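You operate a simulated robot arm through the tools that you are given. There is no shell and no other tool. Be economical: measure what you need, move in short steps, check, and stop when the job is done.

You are at the controls of a simulated two-armed robot. One attempt, no reset.

JOB
Carry the low tray with both arms and set it on the top of the green table.

The check looks at the end state, three seconds after you hand in, the way a careful person would. Anything else that was tipped, shoved, dropped, spilled or broken makes it a failure.

ROBOT AND FRAMES
Two 6-joint arms with two-finger parallel grippers on one trunk, on a base that drives. Base frame: it is fixed to the floor where the robot stands at the start and does not move with it; the origin is under the middle of the robot, x ahead of it, y to its left, z up; the surface under the hand at the start is at about z = 780. Units: mm, degrees, N and s.
The left shoulder is at the start at [-102, 177, 758], the right one opposite. With the tool pointing down near the work surface each hand reaches from about 100 to 700 mm from the robot's upright axis, wherever it stands, measured 20 degrees to its own side. Places, roughly: top of the green table [-900, -1800, 800]. Payload 1.57 kg a hand.
Tool frame (each hand has its own): the origin (TCP) lies between the finger pads and is the grasp point; the fingertips stand 30 mm ahead of it; z points along the fingers, y is the line along which they close. The gripper opens to 80 mm. The fingers are 17 mm wide and 12 mm thick; the gripper's body (40 by 82 mm) begins 80 mm behind the TCP.
Orientation is that of the tool frame in the base frame, as a unit quaternion [x, y, z, w]. With the fingers straight down and closing along the base's y, the tool's x points along the base's -x, its y along +y and its z along -z.

CONTROLS
- The arms move only by the tool play_rows. It takes "left_plan", "right_plan" or both (then of equal length, played together; a hand with none holds still); each is a list of rows, each a list of 3 entries, a list of its own where there are three numbers: the turn, a rotation vector about the tool's x, y, z in degrees, then the shift along the tool's x, y, z in mm, then the gripper command, from -1 (shut) to 1 (fully open), values between in proportion. In form: [[[wx, wy, wz], [x, y, z], fingers], ...]. A call has 1 to 20 rows; each row shifts and turns the commanded pose from where the row before left it, along the tool's axes as they then stand. A row lasts 0.2 s, in which the tool goes at most 50 mm and 8.6 degrees; a call with a longer step from one row to the next is refused whole, and so is a gripper value outside its range. A pose out of reach is approached as far as the arm can. The call stops where the force on the tool passes 40 N (or 10 N more than at its start, if that is more) or the arm is blocked; 0.2 s more then pass. Each finger travels about 72 mm/s and halts on what it meets, pressing with about 37 N; the grip force reading is that of the motor and also rises with nothing between the fingers. The clock runs only during rows and for 0.2 s after the last one: add rows that do not move to give the fingers time. The reply holds the time, the measured pose of the TCP, the force on the tool along the base axes, the opening and the grip force, in the units named above and with some noise, with the torque about the TCP (base axes, N m) and any sound that the robot's microphone picked up.
- Cameras (640 x 400 px; columns grow to the right, rows downward): "scene" is now at [33.9, 14.8, 1471.2]; the picture's right is [0.20, -0.98, 0.00], its down [-0.76, -0.16, -0.63] and it looks along [0.61, 0.13, -0.78] (base axes); focal length 287 px, centre (320, 200). "left" rides on the left gripper at [72, 7, -122] in its tool frame; the picture's right is [-0.09, 1.00, 0.00], its down [-0.84, -0.08, -0.54] and it looks along [-0.54, -0.05, 0.84] (tool axes); focal length 238 px, centre (320, 200). "right" rides on the right gripper at [72, -7, -122] in its tool frame; the picture's right is [0.09, 1.00, 0.00], its down [-0.84, 0.08, -0.54] and it looks along [-0.54, 0.05, 0.84] (tool axes); focal length 238 px, centre (320, 200). There is no depth. A picture from a camera that has moved, and an enlarged one, comes with that camera's place and axes in the base frame and with its lens.
- camera(camera): a new picture of that camera. No time passes.
- lift_body(by): slides the trunk up (or, below 0, down) by that many mm; the arms and the scene camera ride with it, the base frame stays. It gives what a move gives, with no picture.
- steer(legs): drives the robot by 1 to 6 legs, each [ahead, left, turn to the left] in mm, mm and degrees, along the robot's own axes; the way and the turn of a leg run together, so that a leg with both is an arc; at most 1500 mm and 180 degrees a leg. The arms and the cameras ride along, it lands a little off, and it stops where it bumps. It gives what a move gives.
- head_to(pan, tilt): turns the head with the scene camera to pan (to the left, within 143 degrees either way) and tilt (down, from -29 to 69), counted from straight ahead of the robot. It gives what a move gives.
- inspect(camera, box): a new picture of the part [left, top, right, bottom] of that camera's present view, enlarged. No time passes.
- sign_off(): hands the job in; it is judged then, once.

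Go step by step. Nothing tells you exact positions but the pictures and the camera data: compare them with the known pose of the tool, close in by small moves and look again before you grip or let go. The budget is 120 turns and 108 pictures, counting those below and the enlarged ones. Unless the task says otherwise, let go and move clear before handing in, and close with one line.

The tools are called after "Emit:" as a command line: name --argument value ..., lists and objects as JSON in quotes. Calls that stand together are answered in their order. play_rows: Moves the arms, as the interface text tells. Its arguments: {"type":"object","properties":{"left_plan":{"type":"array","items":{"type":"array"}},"right_plan":{"type":"array","items":{"type":"array"}}},"required":[]} The other tools are called the same way: lift_body (by) slides the trunk up or down; steer (legs) drives the base; head_to (pan, tilt) turns the head that bears the scene camera; camera (camera) takes a picture; inspect (camera, box) takes an enlarged picture of a part of a camera's view; sign_off () hands the job in.

At the start:

```text
t: 0.0
left_position: [496.3, 196.6, 1009.8]
left_tcp_rot: [0.0, 1.0, -0.001, 0.001]
left_force: [-0.7, 0.5, -1.1]
left_ft_torque: [-0.01, 0.01, 0.02]
left_finger_gap: 79.9
left_grip_force: 0.1
right_position: [399.8, -104.4, 1067.7]
right_tcp_rot: [0.0, 1.0, 0.0, 0.0]
right_force: [0.2, -0.4, 0.0]
right_ft_torque: [-0.01, -0.01, -0.02]
right_finger_gap: 80.1
right_grip_force: 0.0
trunk travel left (down, up): [-200.0, 128.0]
robot x, y, heading: [3.8, 1.8, -0.1]
head pan, tilt: [11.8, 51.3]
```

scene: 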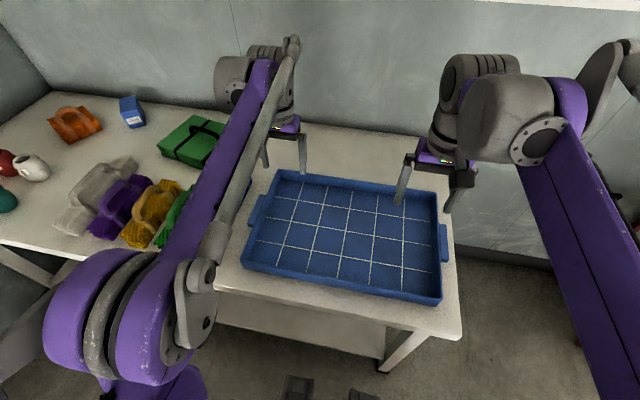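
right: 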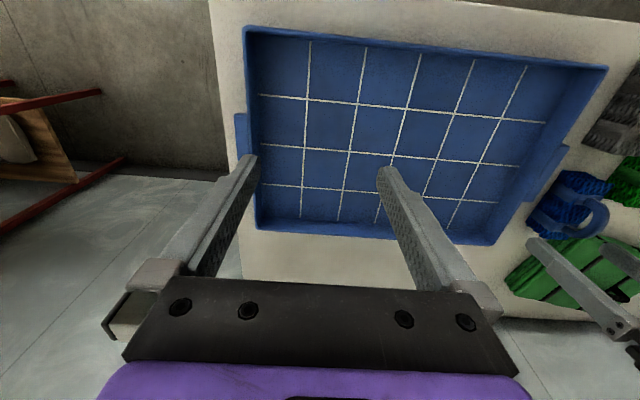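
left: 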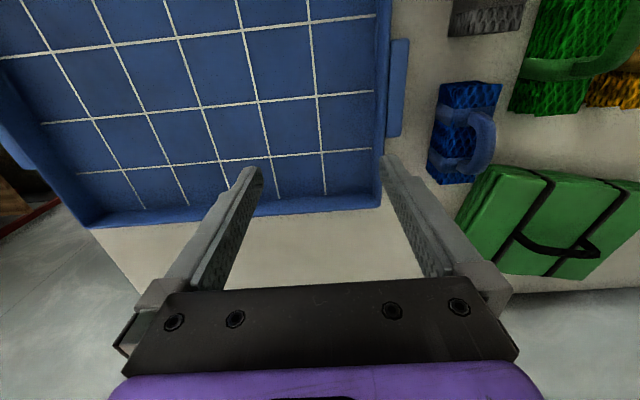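

I see the blue tray on the table ahead, about x 305–630 and y −210–268, with tabs on its left and right sides at x≈475. I'll look closer at the tabs first.

Emit:
inspect --camera "scene" --box '[220, 150, 480, 320]'

Emit:
inspect --camera "left" --box '[320, 0, 520, 230]'

Emit:
inspect --camera "right" --box '[200, 20, 400, 250]'

```text
2.35 times, centred on (350, 235) of scene
camera zoom: at [33.9, 14.8, 1471.2], right [0.2, -0.98, 0.0], down [-0.76, -0.16, -0.63], along [0.61, 0.13, -0.78], focal length 676 px, centre (249, 118)
```

zoom: 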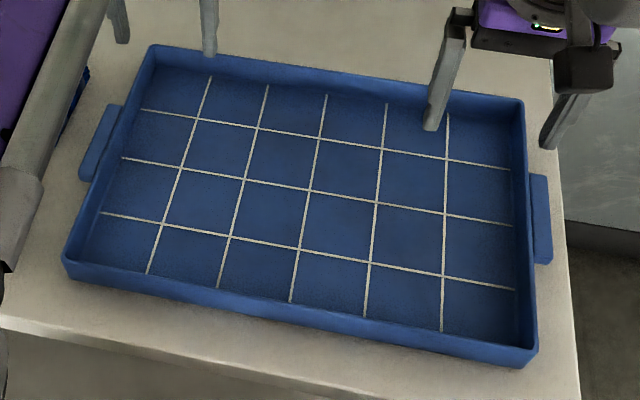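

```text
1.74 times, centred on (420, 115) of left
camera zoom: at [423.1, 203.7, 1131.6], right [0.09, 1.0, 0.0], down [0.84, -0.08, 0.54], along [0.54, -0.05, -0.84], focal length 414 px, centre (146, 348)
```

zoom: 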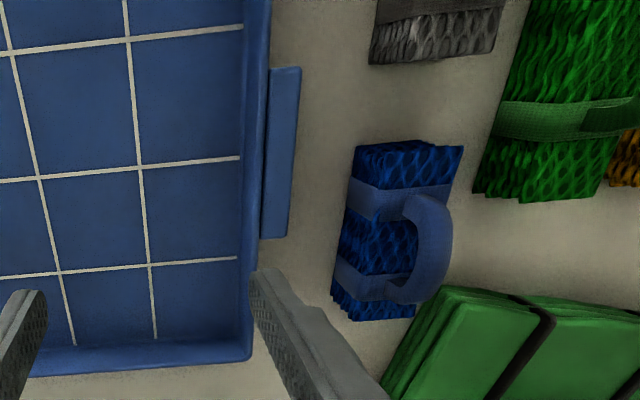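

```text
1.74 times, centred on (300, 135) of right
camera zoom: at [328.5, -111.8, 1189.5], right [-0.09, 1.0, 0.0], down [0.84, 0.08, 0.54], along [0.54, 0.05, -0.84], focal length 414 px, centre (355, 313)
```

zoom: 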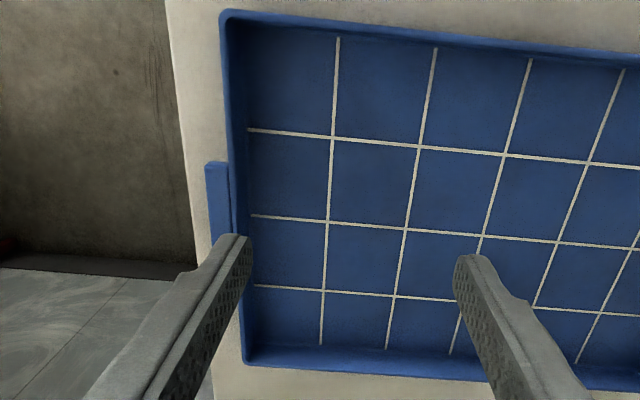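

The tabs look like narrow ledges or bars beside the walls. I'll move both hands above them at about z 930 for a close look.

Emit:
play_rows --left_plan '[[[0, 0, 0], [5, 25, 20], 1], [[0, 0, 0], [5, 25, 20], 1], [[0, 0, 0], [5, 25, 20], 1], [[0, 0, 0], [5, 25, 20], 1], [[0, 0, 0], [0, 0, 0], 1]]' --right_plan '[[[0, 0, 0], [-18, -32, 33], 1], [[0, 0, 0], [-18, -32, 33], 1], [[0, 0, 0], [-18, -32, 33], 1], [[0, 0, 0], [-18, -32, 33], 1], [[0, 0, 0], [0, 0, 0], 1]]'

Emit:
camera --camera "left"

Emit:
camera --camera "right"

Emit:
camera --camera "scene"

```text
t: 1.2
left_position: [473.9, 299.1, 928.7]
left_tcp_rot: [0.0, 1.0, 0.0, 0.001]
left_force: [-0.5, 0.4, -1.0]
left_ft_torque: [0.0, -0.03, 0.01]
left_finger_gap: 80.1
left_grip_force: 0.0
right_position: [471.0, -232.7, 936.5]
right_tcp_rot: [-0.001, 1.0, 0.0, 0.0]
right_force: [-1.0, -0.2, -0.2]
right_ft_torque: [0.02, -0.01, 0.0]
right_finger_gap: 80.0
right_grip_force: 0.0
trunk travel left (down, up): [-200.0, 128.0]
robot x, y, heading: [1.2, -2.0, 0.2]
head pan, tilt: [11.8, 51.3]
```

```text
101 pictures are left
camera left: at [401.7, 304.4, 1051.7], right [0.09, 1.0, 0.0], down [0.84, -0.08, 0.54], along [0.54, -0.05, -0.84], focal length 238 px, centre (320, 200)
```

left: 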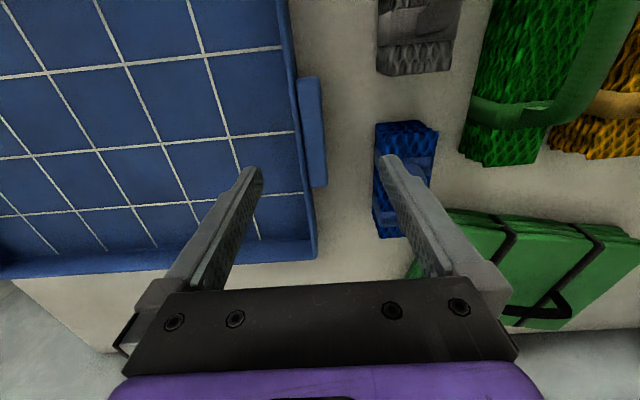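

```text
100 pictures are left
camera right: at [400.0, -239.1, 1058.3], right [-0.09, 1.0, 0.0], down [0.84, 0.08, 0.54], along [0.54, 0.05, -0.84], focal length 238 px, centre (320, 200)
```

right: 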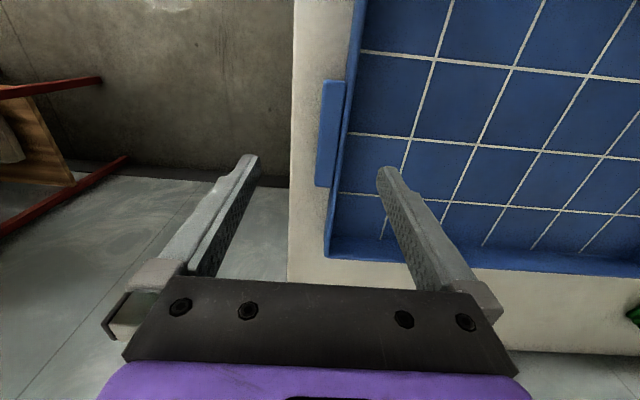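

```text
99 pictures are left
camera scene: at [33.2, 14.9, 1471.3], right [0.2, -0.98, 0.0], down [-0.76, -0.16, -0.63], along [0.61, 0.13, -0.78], focal length 287 px, centre (320, 200)
```

scene: 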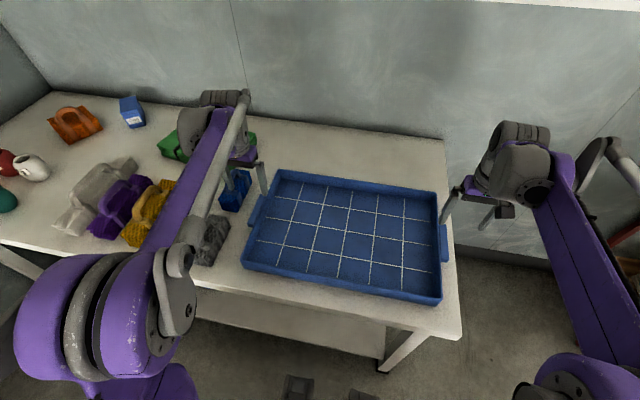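

I'll zoom in on both tabs to measure them.

Emit:
inspect --camera "left" --box '[260, 60, 360, 200]'

Emit:
inspect --camera "right" --box '[290, 60, 390, 200]'

```text
2.86 times, centred on (310, 130) of left
camera zoom: at [401.7, 304.4, 1051.7], right [0.09, 1.0, 0.0], down [0.84, -0.08, 0.54], along [0.54, -0.05, -0.84], focal length 681 px, centre (349, 400)
```

zoom: 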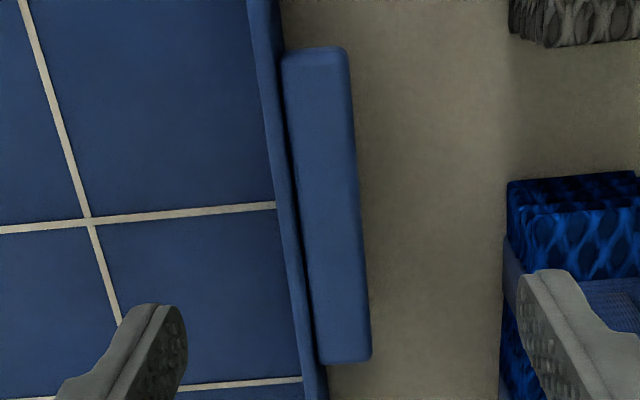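

```text
2.86 times, centred on (340, 130) of right
camera zoom: at [400.0, -239.1, 1058.3], right [-0.09, 1.0, 0.0], down [0.84, 0.08, 0.54], along [0.54, 0.05, -0.84], focal length 681 px, centre (263, 400)
```

zoom: 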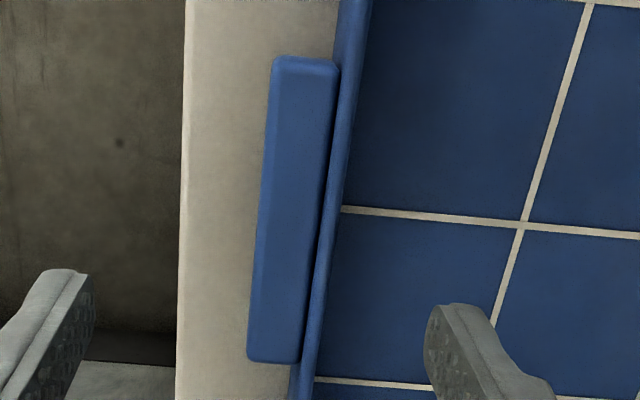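

The tabs are solid blocks with tops at z≈820, and wall plus tab is about 28 mm thick. The left one is centred near (477, 287) and the right near (480, −220). Before gripping, I'll look at the route to the green table.

Emit:
head_to --pan -116 --tilt 25

Emit:
camera --camera "scene"

Emit:
head_to --pan -60 --tilt 35

Emit:
camera --camera "scene"

Emit:
head_to --pan -143 --tilt 35

Emit:
camera --camera "scene"

```text
t: 3.3
left_position: [474.7, 297.4, 930.9]
left_tcp_rot: [0.001, 1.0, 0.0, 0.0]
left_force: [0.3, -0.3, 0.4]
left_ft_torque: [-0.01, 0.01, 0.0]
left_finger_gap: 80.0
left_grip_force: 0.0
right_position: [472.3, -233.3, 935.7]
right_tcp_rot: [0.0, 1.0, 0.0, 0.0]
right_force: [0.2, -0.5, 0.4]
right_ft_torque: [0.0, -0.01, 0.01]
right_finger_gap: 79.9
right_grip_force: 0.0
trunk travel left (down, up): [-200.0, 128.0]
robot x, y, heading: [3.5, 0.8, -0.2]
head pan, tilt: [-116.0, 25.0]
```

```text
96 pictures are left
camera scene: at [-80.7, -83.5, 1510.5], right [-0.9, 0.44, 0.0], down [0.19, 0.38, -0.91], along [-0.4, -0.81, -0.42], focal length 287 px, centre (320, 200)
```

scene: 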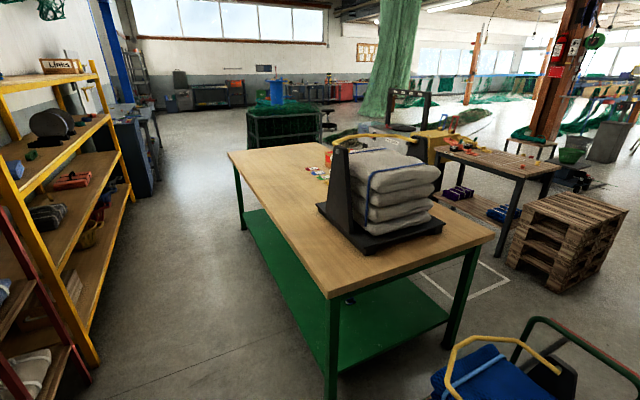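

```text
t: 4.5
left_position: [475.2, 297.4, 930.1]
left_tcp_rot: [0.0, 1.0, 0.0, -0.001]
left_force: [0.0, -0.4, 0.5]
left_ft_torque: [-0.03, 0.04, -0.03]
left_finger_gap: 80.2
left_grip_force: 0.0
right_position: [471.4, -232.9, 936.3]
right_tcp_rot: [0.001, 1.0, 0.0, 0.0]
right_force: [-0.4, 1.0, -0.3]
right_ft_torque: [0.03, 0.0, 0.01]
right_finger_gap: 80.2
right_grip_force: 0.1
trunk travel left (down, up): [-200.0, 128.0]
robot x, y, heading: [2.7, -0.5, 0.2]
head pan, tilt: [-60.0, 35.0]
```

```text
95 pictures are left
camera scene: at [3.7, -77.0, 1494.7], right [-0.87, -0.5, 0.0], down [-0.29, 0.5, -0.82], along [0.41, -0.71, -0.57], focal length 287 px, centre (320, 200)
```

scene: 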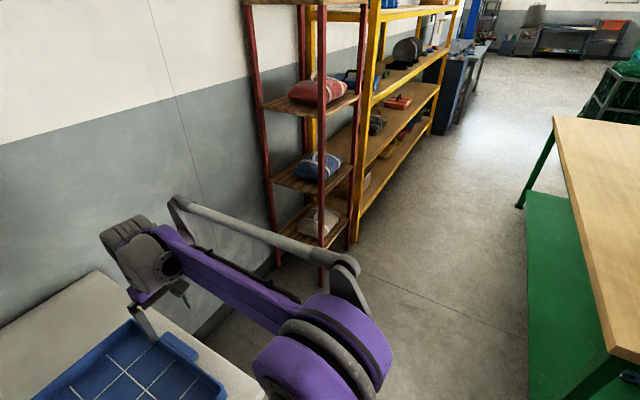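

```text
t: 6.1
left_position: [476.0, 298.0, 931.1]
left_tcp_rot: [0.0, 1.0, -0.001, 0.0]
left_force: [-0.4, 0.9, 0.5]
left_ft_torque: [0.0, -0.01, -0.01]
left_finger_gap: 80.2
left_grip_force: 0.1
right_position: [471.9, -232.7, 936.3]
right_tcp_rot: [0.0, 1.0, 0.0, 0.0]
right_force: [0.0, -0.3, -0.3]
right_ft_torque: [-0.04, 0.03, 0.01]
right_finger_gap: 80.2
right_grip_force: 0.1
trunk travel left (down, up): [-200.0, 128.0]
robot x, y, heading: [-2.6, 1.3, -0.1]
head pan, tilt: [-143.0, 35.0]
```

```text
94 pictures are left
camera scene: at [-110.6, -53.7, 1494.7], right [-0.6, 0.8, 0.0], down [0.46, 0.35, -0.82], along [-0.65, -0.49, -0.57], focal length 287 px, centre (320, 200)
```

scene: 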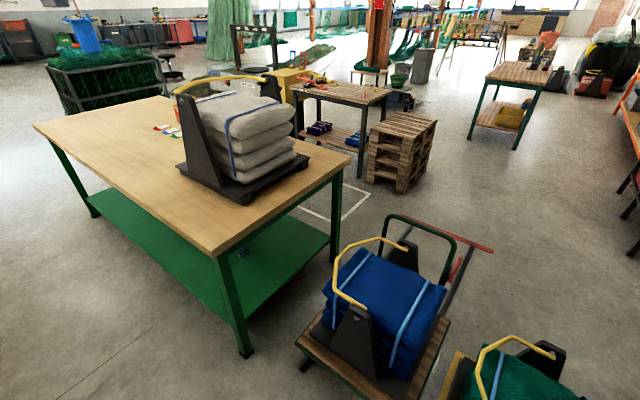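

The green table spans roughly x −1330…−440 and y −2800…−740. The stand with sacks is at its near end, around y −1400…−900, and the area near y −1900 on the +x side is free. Next I'll centre the hands over the tabs and go down partway.

Emit:
play_rows --left_plan '[[[0, 0, 0], [-1, -5.5, 25], 0.5], [[0, 0, 0], [-1, -5.5, 25], 0.5], [[0, 0, 0], [0, 0, 0], 0.5]]' --right_plan '[[[0, 0, 0], [-3.5, 6.5, 28], 0.5], [[0, 0, 0], [-3.5, 6.5, 28], 0.5], [[0, 0, 0], [0, 0, 0], 0.5]]'

Emit:
camera --camera "left"

Emit:
camera --camera "right"

```text
t: 6.9
left_position: [477.0, 287.4, 878.7]
left_tcp_rot: [0.0, 1.0, 0.0, -0.001]
left_force: [-0.1, 0.8, 0.3]
left_ft_torque: [-0.02, -0.01, 0.0]
left_finger_gap: 60.0
left_grip_force: 0.0
right_position: [480.0, -219.2, 879.1]
right_tcp_rot: [0.0, 1.0, 0.0, 0.0]
right_force: [0.7, -0.6, 0.3]
right_ft_torque: [0.01, 0.0, -0.01]
right_finger_gap: 59.6
right_grip_force: 0.1
trunk travel left (down, up): [-200.0, 128.0]
robot x, y, heading: [1.2, 2.5, -0.1]
head pan, tilt: [-143.0, 35.0]
```

```text
93 pictures are left
camera left: at [404.6, 292.6, 1001.1], right [0.09, 1.0, 0.0], down [0.84, -0.08, 0.54], along [0.54, -0.05, -0.84], focal length 238 px, centre (320, 200)
```

left: 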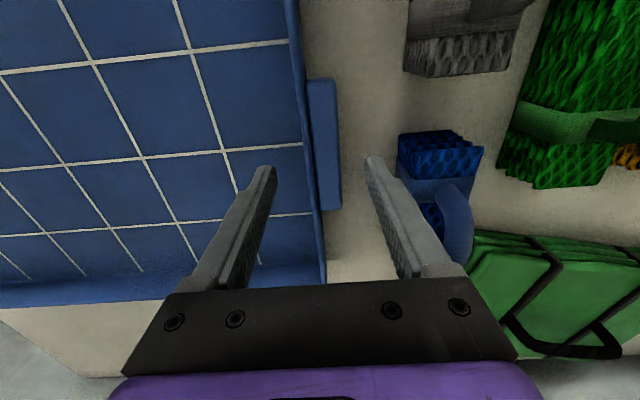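

```text
92 pictures are left
camera right: at [407.3, -226.1, 1001.3], right [-0.09, 1.0, 0.0], down [0.84, 0.08, 0.54], along [0.54, 0.05, -0.84], focal length 238 px, centre (320, 200)
```

right: 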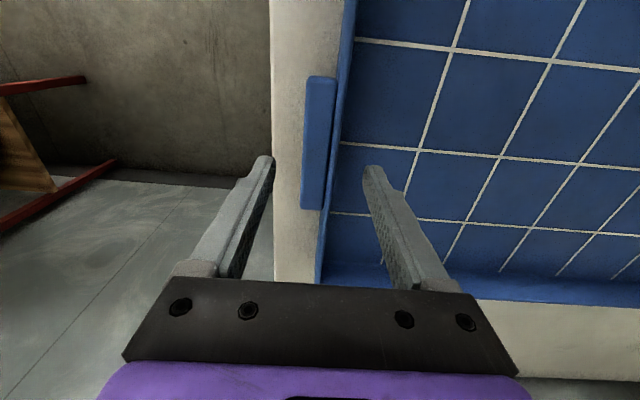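

Both hands are centred over wall and tab, so I'll go down to z≈824.

Emit:
play_rows --left_plan '[[[0, 0, 0], [0, 0, 20], 0.5], [[0, 0, 0], [0, 0, 20], 0.5], [[0, 0, 0], [0, 0, 14], 0.5], [[0, 0, 0], [0, 0, 0], 0.5]]' --right_plan '[[[0, 0, 0], [0, 0, 20], 0.5], [[0, 0, 0], [0, 0, 20], 0.5], [[0, 0, 0], [0, 0, 14], 0.5], [[0, 0, 0], [0, 0, 0], 0.5]]'

Emit:
camera --camera "left"

Emit:
camera --camera "right"

```text
t: 7.9
left_position: [478.9, 286.7, 826.2]
left_tcp_rot: [0.0, 1.0, 0.001, 0.0]
left_force: [0.2, 0.0, 0.2]
left_ft_torque: [0.0, 0.0, 0.06]
left_finger_gap: 59.9
left_grip_force: 0.0
right_position: [478.5, -220.2, 824.6]
right_tcp_rot: [0.0, 1.0, 0.0, 0.0]
right_force: [1.2, -0.7, 0.3]
right_ft_torque: [-0.01, 0.01, -0.01]
right_finger_gap: 60.4
right_grip_force: 0.0
trunk travel left (down, up): [-200.0, 128.0]
robot x, y, heading: [3.6, -2.4, 0.1]
head pan, tilt: [-143.0, 35.0]
```

```text
91 pictures are left
camera left: at [404.9, 293.0, 947.3], right [0.09, 1.0, 0.0], down [0.84, -0.08, 0.54], along [0.54, -0.05, -0.84], focal length 238 px, centre (320, 200)
```

left: 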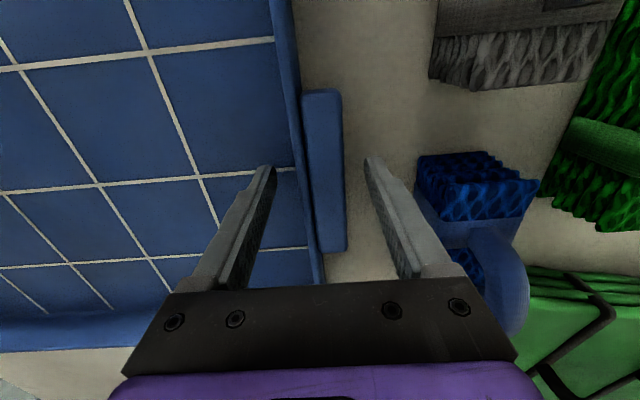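

```text
90 pictures are left
camera right: at [407.9, -227.0, 947.1], right [-0.09, 1.0, 0.0], down [0.84, 0.08, 0.54], along [0.54, 0.05, -0.84], focal length 238 px, centre (320, 200)
```

right: 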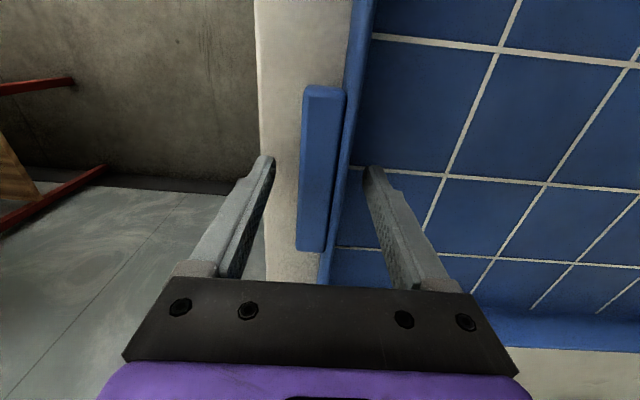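

The fingers straddle cleanly. I'll go 4 mm lower and close both grippers.

Emit:
play_rows --left_plan '[[[0, 0, 0], [0, 0, 4], 0.5], [[0, 0, 0], [0, 0, 0], 0], [[0, 0, 0], [0, 0, 0], -0.5], [[0, 0, 0], [0, 0, 0], -1], [[0, 0, 0], [0, 0, 0], -1], [[0, 0, 0], [0, 0, 0], -1]]' --right_plan '[[[0, 0, 0], [0, 0, 4], 0.5], [[0, 0, 0], [0, 0, 0], 0], [[0, 0, 0], [0, 0, 0], -0.5], [[0, 0, 0], [0, 0, 0], -1], [[0, 0, 0], [0, 0, 0], -1], [[0, 0, 0], [0, 0, 0], -1]]'

Emit:
camera --camera "left"

Emit:
camera --camera "right"

```text
t: 9.3
left_position: [477.9, 287.9, 822.7]
left_tcp_rot: [-0.001, 1.0, 0.0, -0.001]
left_force: [-1.2, 9.2, 0.2]
left_ft_torque: [-0.12, -0.22, 0.0]
left_finger_gap: 28.1
left_grip_force: 37.1
right_position: [480.2, -219.8, 821.2]
right_tcp_rot: [0.002, 1.0, 0.001, -0.001]
right_force: [-0.2, -5.1, -0.5]
right_ft_torque: [0.09, -0.02, 0.1]
right_finger_gap: 28.2
right_grip_force: 37.4
trunk travel left (down, up): [-200.0, 128.0]
robot x, y, heading: [-2.4, 1.3, 0.1]
head pan, tilt: [-143.0, 35.0]
```

```text
89 pictures are left
camera left: at [404.9, 293.5, 943.4], right [0.09, 1.0, 0.0], down [0.84, -0.08, 0.54], along [0.54, -0.05, -0.84], focal length 238 px, centre (320, 200)
```

left: 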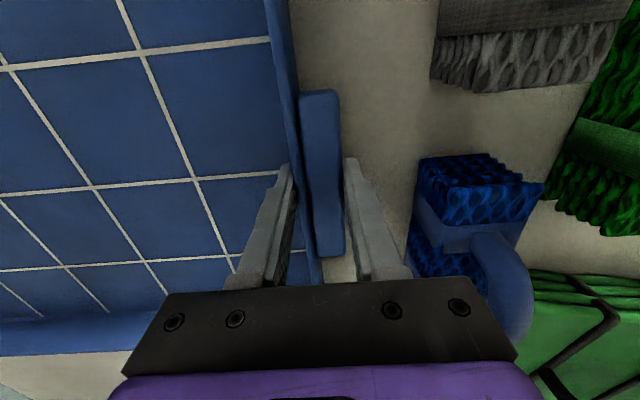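

```text
88 pictures are left
camera right: at [408.0, -226.8, 943.3], right [-0.09, 1.0, 0.0], down [0.84, 0.08, 0.54], along [0.54, 0.05, -0.84], focal length 238 px, centre (320, 200)
```

right: 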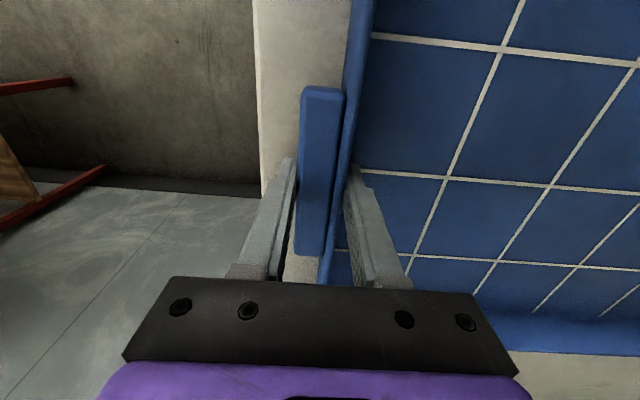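

Both grips hold at 28 mm. I'll lift with the trunk so both hands rise together.

Emit:
lift_body --by 30

Emit:
head_to --pan 10 --tilt 51

Emit:
camera --camera "scene"

Emit:
camera --camera "left"

```text
t: 10.1
left_position: [480.2, 287.5, 852.8]
left_tcp_rot: [0.0, 1.0, 0.0, 0.0]
left_force: [-0.9, 11.9, -5.5]
left_ft_torque: [-0.16, -0.04, -0.24]
left_finger_gap: 28.1
left_grip_force: 36.7
right_position: [478.7, -221.1, 851.9]
right_tcp_rot: [0.0, 1.0, -0.001, 0.0]
right_force: [0.5, -10.4, -6.5]
right_ft_torque: [-0.02, 0.03, -0.32]
right_finger_gap: 27.8
right_grip_force: 37.2
trunk travel left (down, up): [-230.0, 98.0]
robot x, y, heading: [1.8, 2.0, 0.2]
head pan, tilt: [-143.0, 35.0]
```

```text
t: 12.4
left_position: [478.4, 286.8, 851.0]
left_tcp_rot: [0.0, 1.0, 0.001, 0.0]
left_force: [-0.6, 21.0, -6.5]
left_ft_torque: [-0.19, -0.05, -0.06]
left_finger_gap: 28.0
left_grip_force: 37.3
right_position: [480.6, -220.4, 850.6]
right_tcp_rot: [0.0, 1.0, -0.001, 0.0]
right_force: [-0.1, -21.8, -6.7]
right_ft_torque: [-0.04, 0.06, -0.1]
right_finger_gap: 27.9
right_grip_force: 37.3
trunk travel left (down, up): [-230.0, 98.0]
robot x, y, heading: [-1.3, -2.3, -0.0]
head pan, tilt: [10.0, 51.0]
```

```text
87 pictures are left
camera scene: at [34.3, 12.5, 1500.7], right [0.17, -0.98, 0.0], down [-0.77, -0.13, -0.63], along [0.62, 0.11, -0.78], focal length 287 px, centre (320, 200)
```

scene: 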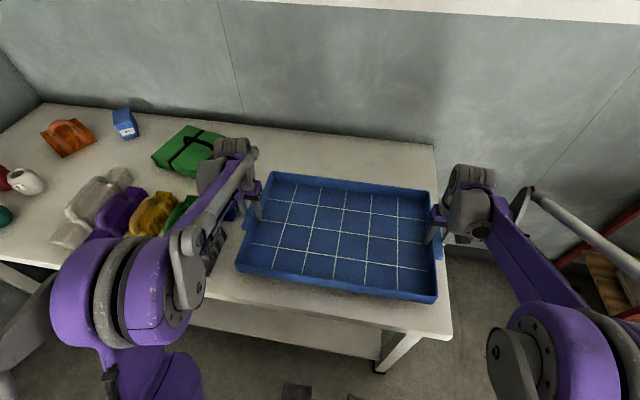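

```text
86 pictures are left
camera left: at [405.7, 293.1, 973.3], right [0.09, 1.0, 0.0], down [0.84, -0.08, 0.54], along [0.54, -0.05, -0.84], focal length 238 px, centre (320, 200)
```

left: 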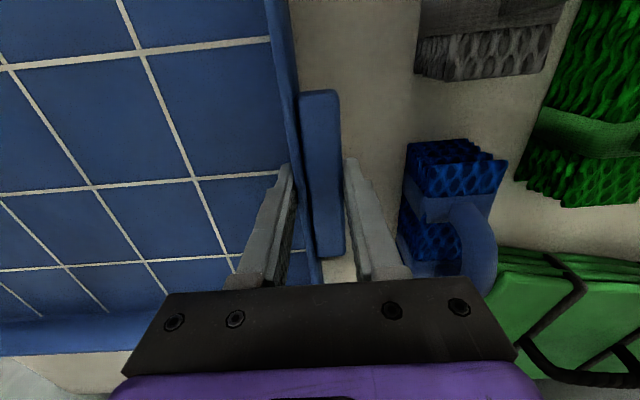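

The tray is up and level, with about 6 N on each hand. The hands are squeezing it by about 20 N, so I'll relax them outward slightly.

Emit:
play_rows --left_plan '[[[0, 0, 0], [0, 0.7, 0], -1], [[0, 0, 0], [0, 0, 0], -1]]' --right_plan '[[[0, 0, 0], [0, -0.7, 0], -1], [[0, 0, 0], [0, 0, 0], -1]]'

Emit:
lift_body --by 70

```text
t: 13.0
left_position: [478.1, 287.4, 852.5]
left_tcp_rot: [-0.001, 1.0, -0.001, 0.001]
left_force: [-0.4, 14.9, -6.5]
left_ft_torque: [0.18, -0.07, 0.01]
left_finger_gap: 27.9
left_grip_force: 36.9
right_position: [479.0, -221.2, 852.3]
right_tcp_rot: [0.0, 1.0, 0.0, -0.001]
right_force: [0.0, -15.3, -7.3]
right_ft_torque: [-0.36, 0.09, -0.15]
right_finger_gap: 28.0
right_grip_force: 37.0
trunk travel left (down, up): [-230.0, 98.0]
robot x, y, heading: [3.3, -0.9, 0.1]
head pan, tilt: [10.0, 51.0]
```

```text
t: 14.1
left_position: [478.0, 287.0, 922.2]
left_tcp_rot: [0.001, 1.0, -0.001, 0.0]
left_force: [-0.2, 10.1, -5.8]
left_ft_torque: [0.14, -0.08, -0.11]
left_finger_gap: 28.1
left_grip_force: 36.9
right_position: [479.0, -221.2, 920.8]
right_tcp_rot: [0.0, 1.0, 0.0, -0.001]
right_force: [1.0, -10.9, -6.7]
right_ft_torque: [-0.16, 0.11, -0.13]
right_finger_gap: 28.1
right_grip_force: 37.1
trunk travel left (down, up): [-300.0, 28.0]
robot x, y, heading: [-0.5, -4.5, 0.1]
head pan, tilt: [10.0, 51.0]
```

The squeeze is down to about 10 N and the tray bottom is at roughly z 880. I'll back off from the table.

Emit:
steer --legs '[[-150, 0, 0]]'

Emit:
head_to --pan -80 --tilt 50

Emit:
camera --camera "scene"

Emit:
head_to --pan -125 --tilt 50

Emit:
camera --camera "scene"

```text
t: 15.5
left_position: [329.6, 286.6, 921.6]
left_tcp_rot: [0.0, 1.0, 0.0, 0.0]
left_force: [0.1, 3.7, -5.2]
left_ft_torque: [-0.13, 0.06, -0.01]
left_finger_gap: 28.1
left_grip_force: 37.4
right_position: [328.8, -221.8, 921.6]
right_tcp_rot: [-0.001, 1.0, 0.0, 0.0]
right_force: [0.5, -4.6, -7.2]
right_ft_torque: [-0.24, 0.0, -0.11]
right_finger_gap: 28.0
right_grip_force: 36.8
trunk travel left (down, up): [-300.0, 28.0]
robot x, y, heading: [-148.6, 1.3, -0.0]
head pan, tilt: [10.0, 51.0]
```

```text
t: 17.1
left_position: [328.0, 287.3, 921.5]
left_tcp_rot: [-0.001, 1.0, 0.001, 0.0]
left_force: [0.0, 1.6, -5.8]
left_ft_torque: [-0.17, -0.02, -0.03]
left_finger_gap: 28.1
left_grip_force: 36.4
right_position: [329.1, -221.0, 919.6]
right_tcp_rot: [0.0, 1.0, 0.0, 0.0]
right_force: [-0.1, -1.2, -7.9]
right_ft_torque: [-0.17, -0.02, -0.11]
right_finger_gap: 28.2
right_grip_force: 36.6
trunk travel left (down, up): [-300.0, 28.0]
robot x, y, heading: [-149.3, -0.4, 0.1]
head pan, tilt: [-80.0, 50.0]
```

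```text
85 pictures are left
camera scene: at [-179.8, -76.4, 1577.3], right [-0.98, -0.17, 0.0], down [-0.13, 0.75, -0.64], along [0.11, -0.63, -0.77], focal length 287 px, centre (320, 200)
```

scene: 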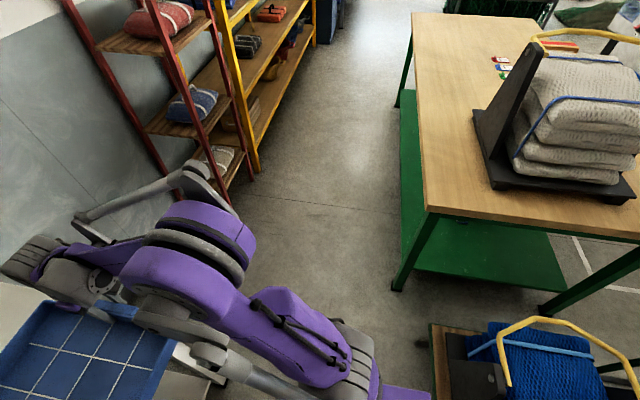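

```text
t: 18.3
left_position: [327.6, 287.0, 921.0]
left_tcp_rot: [0.0, 1.0, 0.0, 0.0]
left_force: [-0.6, 1.8, -5.7]
left_ft_torque: [-0.16, 0.03, -0.09]
left_finger_gap: 28.1
left_grip_force: 37.7
right_position: [329.4, -220.7, 921.2]
right_tcp_rot: [0.0, 1.0, 0.0, 0.0]
right_force: [-0.3, -1.1, -6.8]
right_ft_torque: [-0.17, -0.03, -0.09]
right_finger_gap: 28.1
right_grip_force: 37.0
trunk travel left (down, up): [-300.0, 28.0]
robot x, y, heading: [-150.9, -1.9, -0.0]
head pan, tilt: [-125.0, 50.0]
```

```text
84 pictures are left
camera scene: at [-237.3, -63.6, 1577.4], right [-0.82, 0.57, 0.0], down [0.44, 0.63, -0.64], along [-0.37, -0.53, -0.77], focal length 287 px, centre (320, 200)
```

scene: 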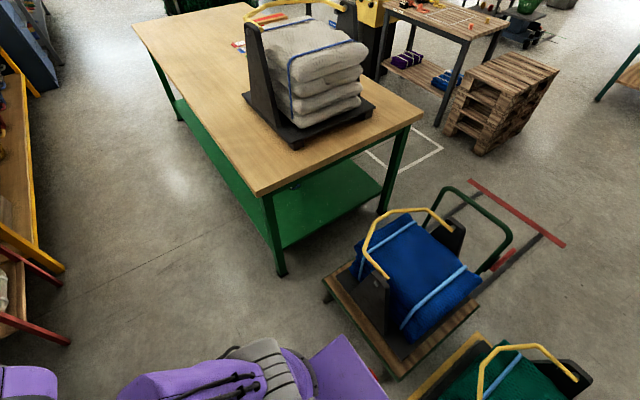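

The route is clear, but the right elbow sticks out toward the cart at x≈−580. I'll shift right and slightly forward before turning so it stays clear.

Emit:
steer --legs '[[100, -350, 0], [0, 0, -45]]'

Emit:
head_to --pan 0 --tilt 40

Emit:
camera --camera "scene"

```text
t: 24.0
left_position: [491.5, -487.0, 922.1]
left_tcp_rot: [0.385, 0.923, -0.001, 0.0]
left_force: [0.4, 1.0, -5.4]
left_ft_torque: [-0.09, 0.12, -0.07]
left_finger_gap: 27.9
left_grip_force: 37.3
right_position: [131.0, -847.3, 920.6]
right_tcp_rot: [0.384, 0.923, -0.001, 0.0]
right_force: [0.5, -1.4, -7.3]
right_ft_torque: [-0.15, 0.08, -0.11]
right_finger_gap: 28.2
right_grip_force: 36.9
trunk travel left (down, up): [-300.0, 28.0]
robot x, y, heading: [-49.6, -348.6, -45.1]
head pan, tilt: [-125.0, 50.0]
```

```text
t: 26.0
left_position: [491.4, -488.4, 921.6]
left_tcp_rot: [0.384, 0.923, 0.0, 0.0]
left_force: [1.6, 0.8, -5.1]
left_ft_torque: [-0.08, 0.15, -0.05]
left_finger_gap: 28.2
left_grip_force: 37.4
right_position: [132.2, -845.8, 920.6]
right_tcp_rot: [0.384, 0.923, 0.0, 0.0]
right_force: [-0.5, -0.9, -6.6]
right_ft_torque: [-0.12, 0.13, -0.08]
right_finger_gap: 28.2
right_grip_force: 37.0
trunk travel left (down, up): [-300.0, 28.0]
robot x, y, heading: [-49.4, -350.3, -45.0]
head pan, tilt: [0.0, 40.0]
```

```text
83 pictures are left
camera scene: at [-21.0, -382.9, 1591.4], right [-0.71, -0.7, 0.0], down [-0.45, 0.46, -0.77], along [0.54, -0.54, -0.64], focal length 287 px, centre (320, 200)
```

scene: 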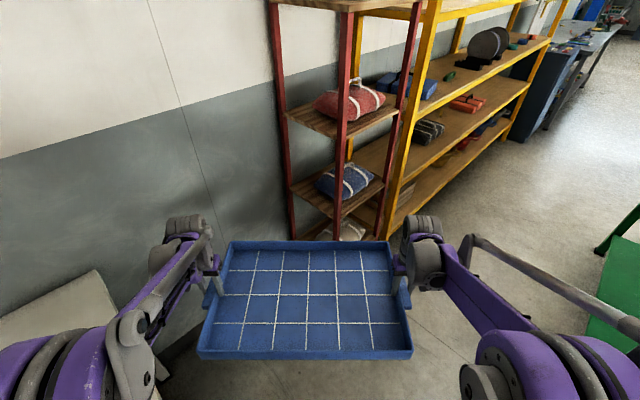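

The tray is level and clear of the shelf. I'll finish the turn and go into the corridor.

Emit:
steer --legs '[[0, 0, -45], [0, 65, 0]]'

Emit:
head_to --pan -20 --tilt 40

Emit:
camera --camera "scene"

Emit:
head_to --pan 30 --tilt 40

Emit:
camera --camera "scene"

```text
t: 29.4
left_position: [298.4, -831.9, 921.1]
left_tcp_rot: [0.709, 0.705, 0.0, 0.0]
left_force: [0.2, 0.3, -5.5]
left_ft_torque: [0.16, 0.13, -0.03]
left_finger_gap: 28.2
left_grip_force: 36.9
right_position: [-209.6, -830.6, 920.6]
right_tcp_rot: [0.709, 0.705, 0.0, 0.0]
right_force: [-0.8, -0.9, -6.9]
right_ft_torque: [-0.15, 0.17, -0.05]
right_finger_gap: 28.1
right_grip_force: 37.1
trunk travel left (down, up): [-300.0, 28.0]
robot x, y, heading: [13.3, -353.6, -90.6]
head pan, tilt: [0.0, 40.0]
```

```text
t: 30.2
left_position: [297.7, -832.1, 921.6]
left_tcp_rot: [0.709, 0.705, 0.0, 0.0]
left_force: [1.2, 1.0, -5.8]
left_ft_torque: [0.03, 0.17, -0.06]
left_finger_gap: 28.0
left_grip_force: 37.5
right_position: [-208.6, -830.5, 922.2]
right_tcp_rot: [0.709, 0.705, -0.001, -0.001]
right_force: [-0.6, -0.6, -6.9]
right_ft_torque: [0.04, 0.23, -0.11]
right_finger_gap: 28.2
right_grip_force: 37.3
trunk travel left (down, up): [-300.0, 28.0]
robot x, y, heading: [14.3, -351.3, -90.5]
head pan, tilt: [-20.0, 40.0]
```

```text
82 pictures are left
camera scene: at [-17.3, -390.8, 1591.4], right [-0.94, 0.35, 0.0], down [0.22, 0.6, -0.77], along [-0.26, -0.72, -0.64], focal length 287 px, centre (320, 200)
```

scene: 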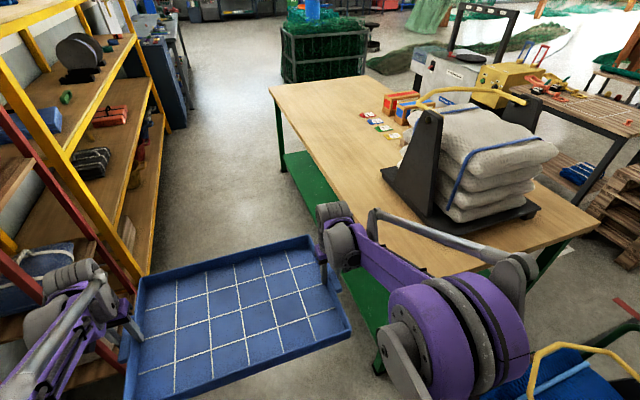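

```text
t: 31.4
left_position: [298.1, -830.8, 922.4]
left_tcp_rot: [0.709, 0.705, 0.0, 0.0]
left_force: [1.5, 0.0, -6.0]
left_ft_torque: [0.07, 0.15, -0.05]
left_finger_gap: 28.0
left_grip_force: 37.2
right_position: [-209.4, -830.6, 921.3]
right_tcp_rot: [0.71, 0.705, 0.0, 0.0]
right_force: [0.1, 0.3, -6.9]
right_ft_torque: [0.0, 0.15, -0.13]
right_finger_gap: 27.8
right_grip_force: 37.0
trunk travel left (down, up): [-300.0, 28.0]
robot x, y, heading: [16.7, -349.3, -90.2]
head pan, tilt: [30.0, 40.0]
```

```text
81 pictures are left
camera scene: at [54.4, -384.9, 1591.5], right [-0.87, -0.5, 0.0], down [-0.32, 0.56, -0.77], along [0.38, -0.67, -0.64], focal length 287 px, centre (320, 200)
```

scene: 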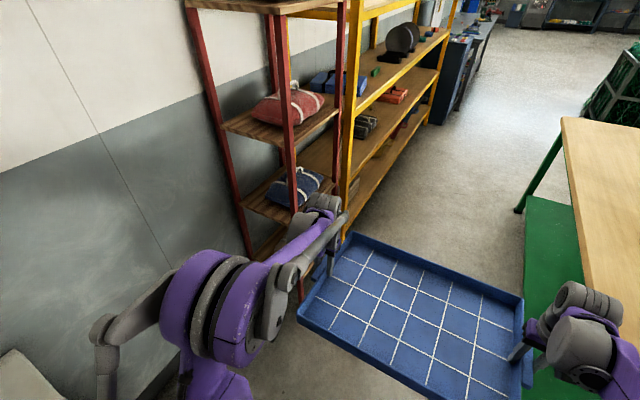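

The corridor is clear, and the elbows turn out to be high and inside the hands. There are small cards on the table near x≈−915, y −1730…−2050, and boxes behind them. I'll aim to set the tray at about (−650, −2300), away from all of these.

Emit:
steer --legs '[[1000, 0, 0]]'

Emit:
head_to --pan -45 --tilt 40

Emit:
camera --camera "scene"

```text
t: 36.5
left_position: [287.7, -1823.5, 921.8]
left_tcp_rot: [0.712, 0.703, 0.0, 0.0]
left_force: [0.7, 0.1, -5.5]
left_ft_torque: [0.03, 0.14, -0.06]
left_finger_gap: 28.1
left_grip_force: 37.1
right_position: [-221.8, -1817.7, 920.8]
right_tcp_rot: [0.712, 0.702, 0.0, 0.0]
right_force: [0.3, -0.4, -7.0]
right_ft_torque: [0.03, 0.15, -0.1]
right_finger_gap: 28.3
right_grip_force: 36.9
trunk travel left (down, up): [-300.0, 28.0]
robot x, y, heading: [5.2, -1342.1, -90.5]
head pan, tilt: [30.0, 40.0]
```

```text
t: 38.0
left_position: [287.5, -1822.7, 921.2]
left_tcp_rot: [0.712, 0.702, 0.0, 0.0]
left_force: [1.0, 0.3, -5.6]
left_ft_torque: [-0.01, 0.13, 0.0]
left_finger_gap: 27.9
left_grip_force: 36.7
right_position: [-220.5, -1817.8, 919.8]
right_tcp_rot: [0.711, 0.703, 0.001, 0.0]
right_force: [-0.7, 0.0, -7.7]
right_ft_torque: [0.02, 0.2, -0.1]
right_finger_gap: 27.9
right_grip_force: 37.0
trunk travel left (down, up): [-300.0, 28.0]
robot x, y, heading: [8.0, -1340.0, -90.8]
head pan, tilt: [-45.0, 40.0]
```

```text
80 pictures are left
camera scene: at [-56.3, -1359.5, 1591.5], right [-0.7, 0.71, 0.0], down [0.46, 0.45, -0.77], along [-0.55, -0.54, -0.64], focal length 287 px, centre (320, 200)
```

scene: 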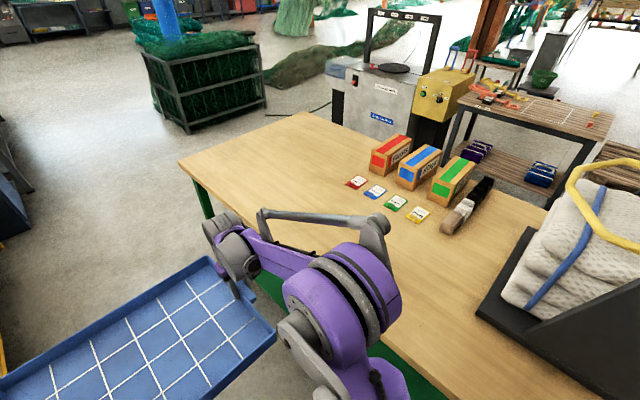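

The tray fits between the table's near edge (x≈−455) and the cards (x≈−900) at y≈−2200. I'll drive on and turn to face the table.

Emit:
steer --legs '[[860, 0, 0], [0, 0, -45]]'

Emit:
head_to --pan 0 --tilt 40

Emit:
camera --camera "scene"

```text
t: 44.6
left_position: [-154.1, -2740.8, 922.4]
left_tcp_rot: [0.927, 0.374, 0.001, 0.0]
left_force: [1.1, -0.1, -6.8]
left_ft_torque: [0.1, 0.03, -0.06]
left_finger_gap: 28.2
left_grip_force: 36.6
right_position: [-506.2, -2374.6, 920.2]
right_tcp_rot: [0.927, 0.374, -0.001, 0.0]
right_force: [-0.8, 1.0, -6.7]
right_ft_torque: [0.1, 0.15, -0.1]
right_finger_gap: 27.9
right_grip_force: 37.2
trunk travel left (down, up): [-300.0, 28.0]
robot x, y, heading: [-11.2, -2201.0, -135.9]
head pan, tilt: [-45.0, 40.0]
```

```text
t: 45.7
left_position: [-153.9, -2739.4, 921.7]
left_tcp_rot: [0.928, 0.373, 0.002, -0.001]
left_force: [0.9, -0.5, -5.6]
left_ft_torque: [0.12, 0.11, -0.03]
left_finger_gap: 28.0
left_grip_force: 37.2
right_position: [-508.5, -2374.3, 921.8]
right_tcp_rot: [0.928, 0.374, 0.0, 0.0]
right_force: [-0.4, 0.5, -8.5]
right_ft_torque: [0.12, 0.18, -0.13]
right_finger_gap: 27.9
right_grip_force: 37.1
trunk travel left (down, up): [-300.0, 28.0]
robot x, y, heading: [-6.4, -2201.1, -136.1]
head pan, tilt: [0.0, 40.0]
```

```text
79 pictures are left
camera scene: at [-42.4, -2232.5, 1591.4], right [-0.69, 0.72, 0.0], down [0.46, 0.45, -0.77], along [-0.55, -0.53, -0.64], focal length 287 px, centre (320, 200)
```

scene: 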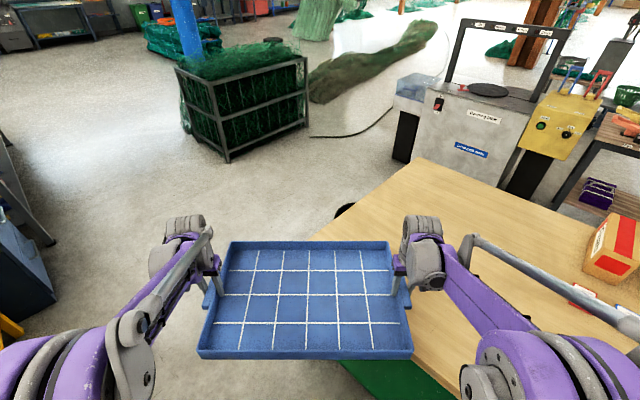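

Still clear. I'll finish the turn and look at the table under the tray.

Emit:
steer --legs '[[0, 0, -44]]'

Emit:
camera --camera "scene"

Emit:
camera --camera "left"

Emit:
camera --camera "right"

```text
t: 48.1
left_position: [-489.0, -2485.5, 921.6]
left_tcp_rot: [1.0, -0.002, 0.001, -0.001]
left_force: [0.6, -1.6, -6.8]
left_ft_torque: [0.12, -0.05, -0.06]
left_finger_gap: 28.2
left_grip_force: 37.2
right_position: [-488.5, -1977.6, 921.3]
right_tcp_rot: [1.0, -0.002, 0.0, 0.0]
right_force: [-1.2, 1.0, -8.3]
right_ft_torque: [0.14, 0.04, -0.07]
right_finger_gap: 28.1
right_grip_force: 37.2
trunk travel left (down, up): [-300.0, 28.0]
robot x, y, heading: [-10.0, -2200.6, 179.9]
head pan, tilt: [0.0, 40.0]
```

```text
78 pictures are left
camera scene: at [-54.8, -2201.8, 1591.4], right [0.01, 1.0, 0.0], down [0.64, 0.0, -0.77], along [-0.77, 0.0, -0.64], focal length 287 px, centre (320, 200)
```

scene: 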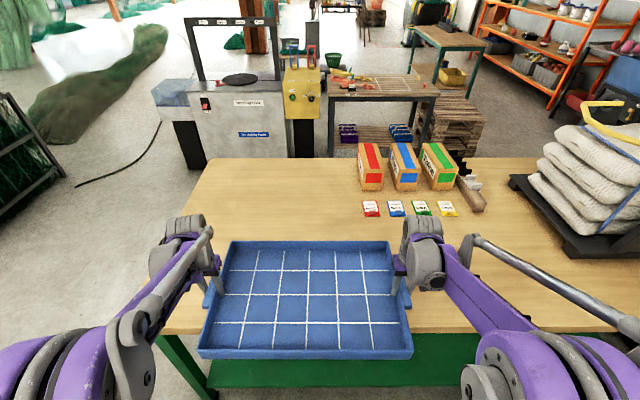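

```text
77 pictures are left
camera left: at [-418.7, -2493.6, 1043.3], right [-0.1, -1.0, 0.0], down [-0.84, 0.08, 0.54], along [-0.54, 0.05, -0.84], focal length 238 px, centre (320, 200)
```

left: 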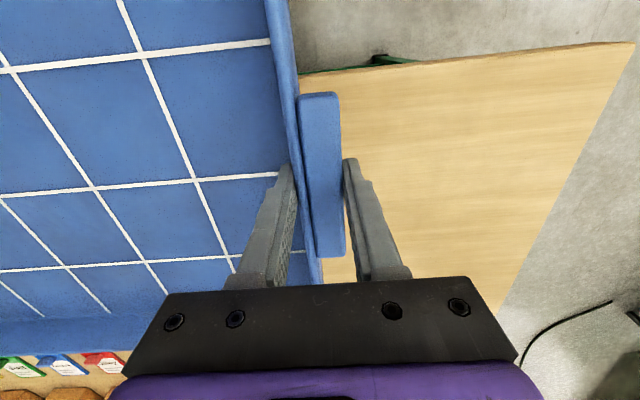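

```text
76 pictures are left
camera right: at [-415.5, -1971.1, 1043.0], right [0.09, -1.0, 0.0], down [-0.84, -0.07, 0.54], along [-0.54, -0.05, -0.84], focal length 238 px, centre (320, 200)
```

right: 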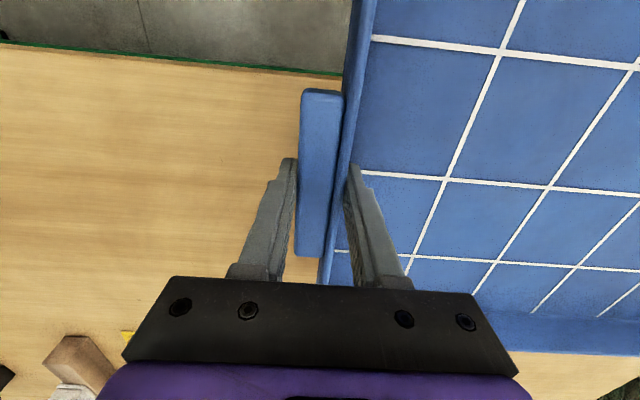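

The table edge is at x≈−437 and the card fronts at x≈−905. Driving 160 mm forward puts the tray at x −486…−812, which clears both.

Emit:
steer --legs '[[160, 0, 0]]'

Emit:
camera --camera "scene"

Emit:
camera --camera "right"

```text
t: 49.5
left_position: [-645.1, -2484.7, 919.9]
left_tcp_rot: [1.0, -0.004, 0.001, 0.0]
left_force: [0.1, -0.6, -6.9]
left_ft_torque: [0.14, -0.02, -0.03]
left_finger_gap: 28.1
left_grip_force: 36.8
right_position: [-642.5, -1976.7, 920.3]
right_tcp_rot: [1.0, -0.003, 0.0, 0.0]
right_force: [-1.0, 1.1, -7.3]
right_ft_torque: [0.23, 0.0, -0.08]
right_finger_gap: 28.0
right_grip_force: 37.8
trunk travel left (down, up): [-300.0, 28.0]
robot x, y, heading: [-167.8, -2202.5, 179.7]
head pan, tilt: [0.0, 40.0]
```

```text
75 pictures are left
camera scene: at [-210.8, -2200.8, 1591.3], right [0.01, 1.0, 0.0], down [0.64, 0.0, -0.77], along [-0.77, 0.0, -0.64], focal length 287 px, centre (320, 200)
```

scene: 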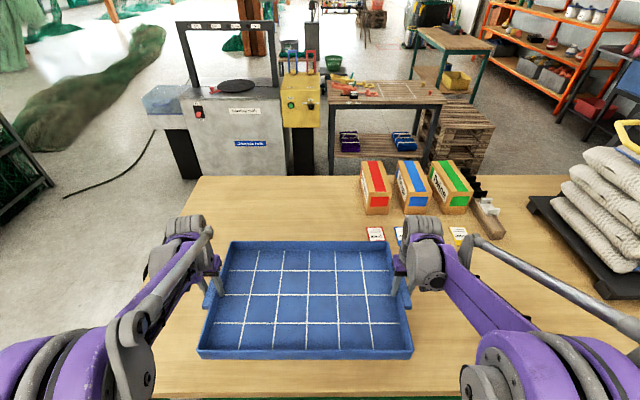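

```text
74 pictures are left
camera right: at [-571.4, -1970.1, 1042.8], right [0.09, -1.0, 0.0], down [-0.84, -0.07, 0.54], along [-0.54, -0.05, -0.84], focal length 238 px, centre (320, 200)
```

right: 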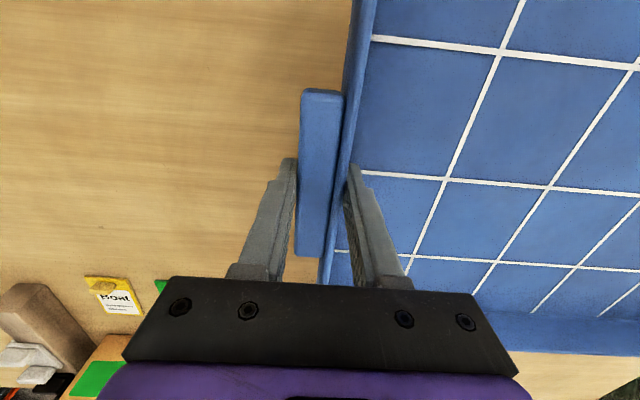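

The tray is over a clear part of the table, so I'll lower it with the trunk, stopping short of contact first.

Emit:
lift_body --by -60

Emit:
lift_body --by -10

Emit:
camera --camera "left"

Emit:
camera --camera "scene"

```text
t: 50.5
left_position: [-645.8, -2485.4, 861.6]
left_tcp_rot: [1.0, -0.003, 0.0, 0.0]
left_force: [-0.3, 0.0, -5.5]
left_ft_torque: [0.19, 0.04, -0.03]
left_finger_gap: 27.8
left_grip_force: 37.4
right_position: [-644.1, -1976.3, 860.0]
right_tcp_rot: [1.0, -0.004, 0.001, 0.0]
right_force: [0.0, 0.5, -6.9]
right_ft_torque: [0.24, -0.08, -0.07]
right_finger_gap: 27.7
right_grip_force: 37.1
trunk travel left (down, up): [-240.0, 88.0]
robot x, y, heading: [-166.6, -2198.8, 179.9]
head pan, tilt: [0.0, 40.0]
```

```text
t: 51.1
left_position: [-645.9, -2484.7, 851.8]
left_tcp_rot: [1.0, -0.004, 0.002, 0.0]
left_force: [0.6, -1.0, -6.6]
left_ft_torque: [-0.01, 0.04, -0.05]
left_finger_gap: 28.3
left_grip_force: 37.0
right_position: [-643.4, -1976.9, 850.3]
right_tcp_rot: [1.0, -0.003, 0.001, -0.001]
right_force: [-1.1, -0.1, -6.3]
right_ft_torque: [0.01, -0.03, -0.13]
right_finger_gap: 28.0
right_grip_force: 36.8
trunk travel left (down, up): [-230.0, 98.0]
robot x, y, heading: [-166.2, -2199.0, 179.8]
head pan, tilt: [0.0, 40.0]
```

```text
73 pictures are left
camera left: at [-575.5, -2492.5, 973.3], right [-0.1, -1.0, 0.0], down [-0.84, 0.08, 0.54], along [-0.54, 0.05, -0.84], focal length 238 px, centre (320, 200)
```

left: 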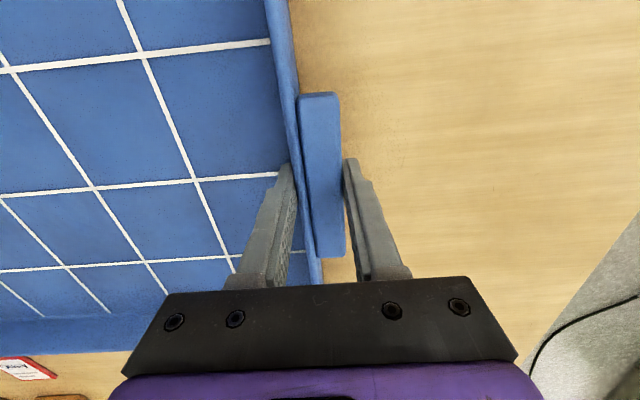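

```text
72 pictures are left
camera scene: at [-213.7, -2200.8, 1516.2], right [0.01, 1.0, 0.0], down [0.64, 0.0, -0.77], along [-0.77, 0.0, -0.64], focal length 287 px, centre (320, 200)
```

scene: 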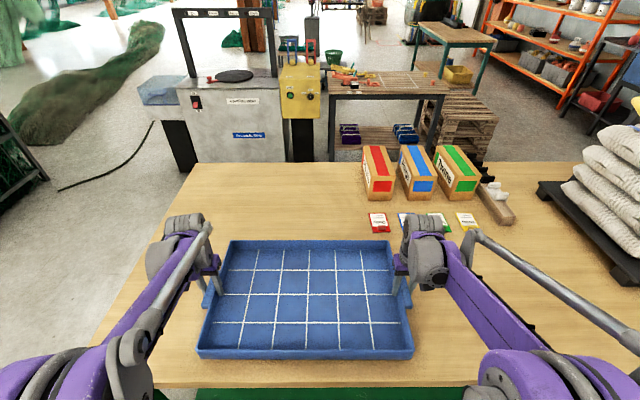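

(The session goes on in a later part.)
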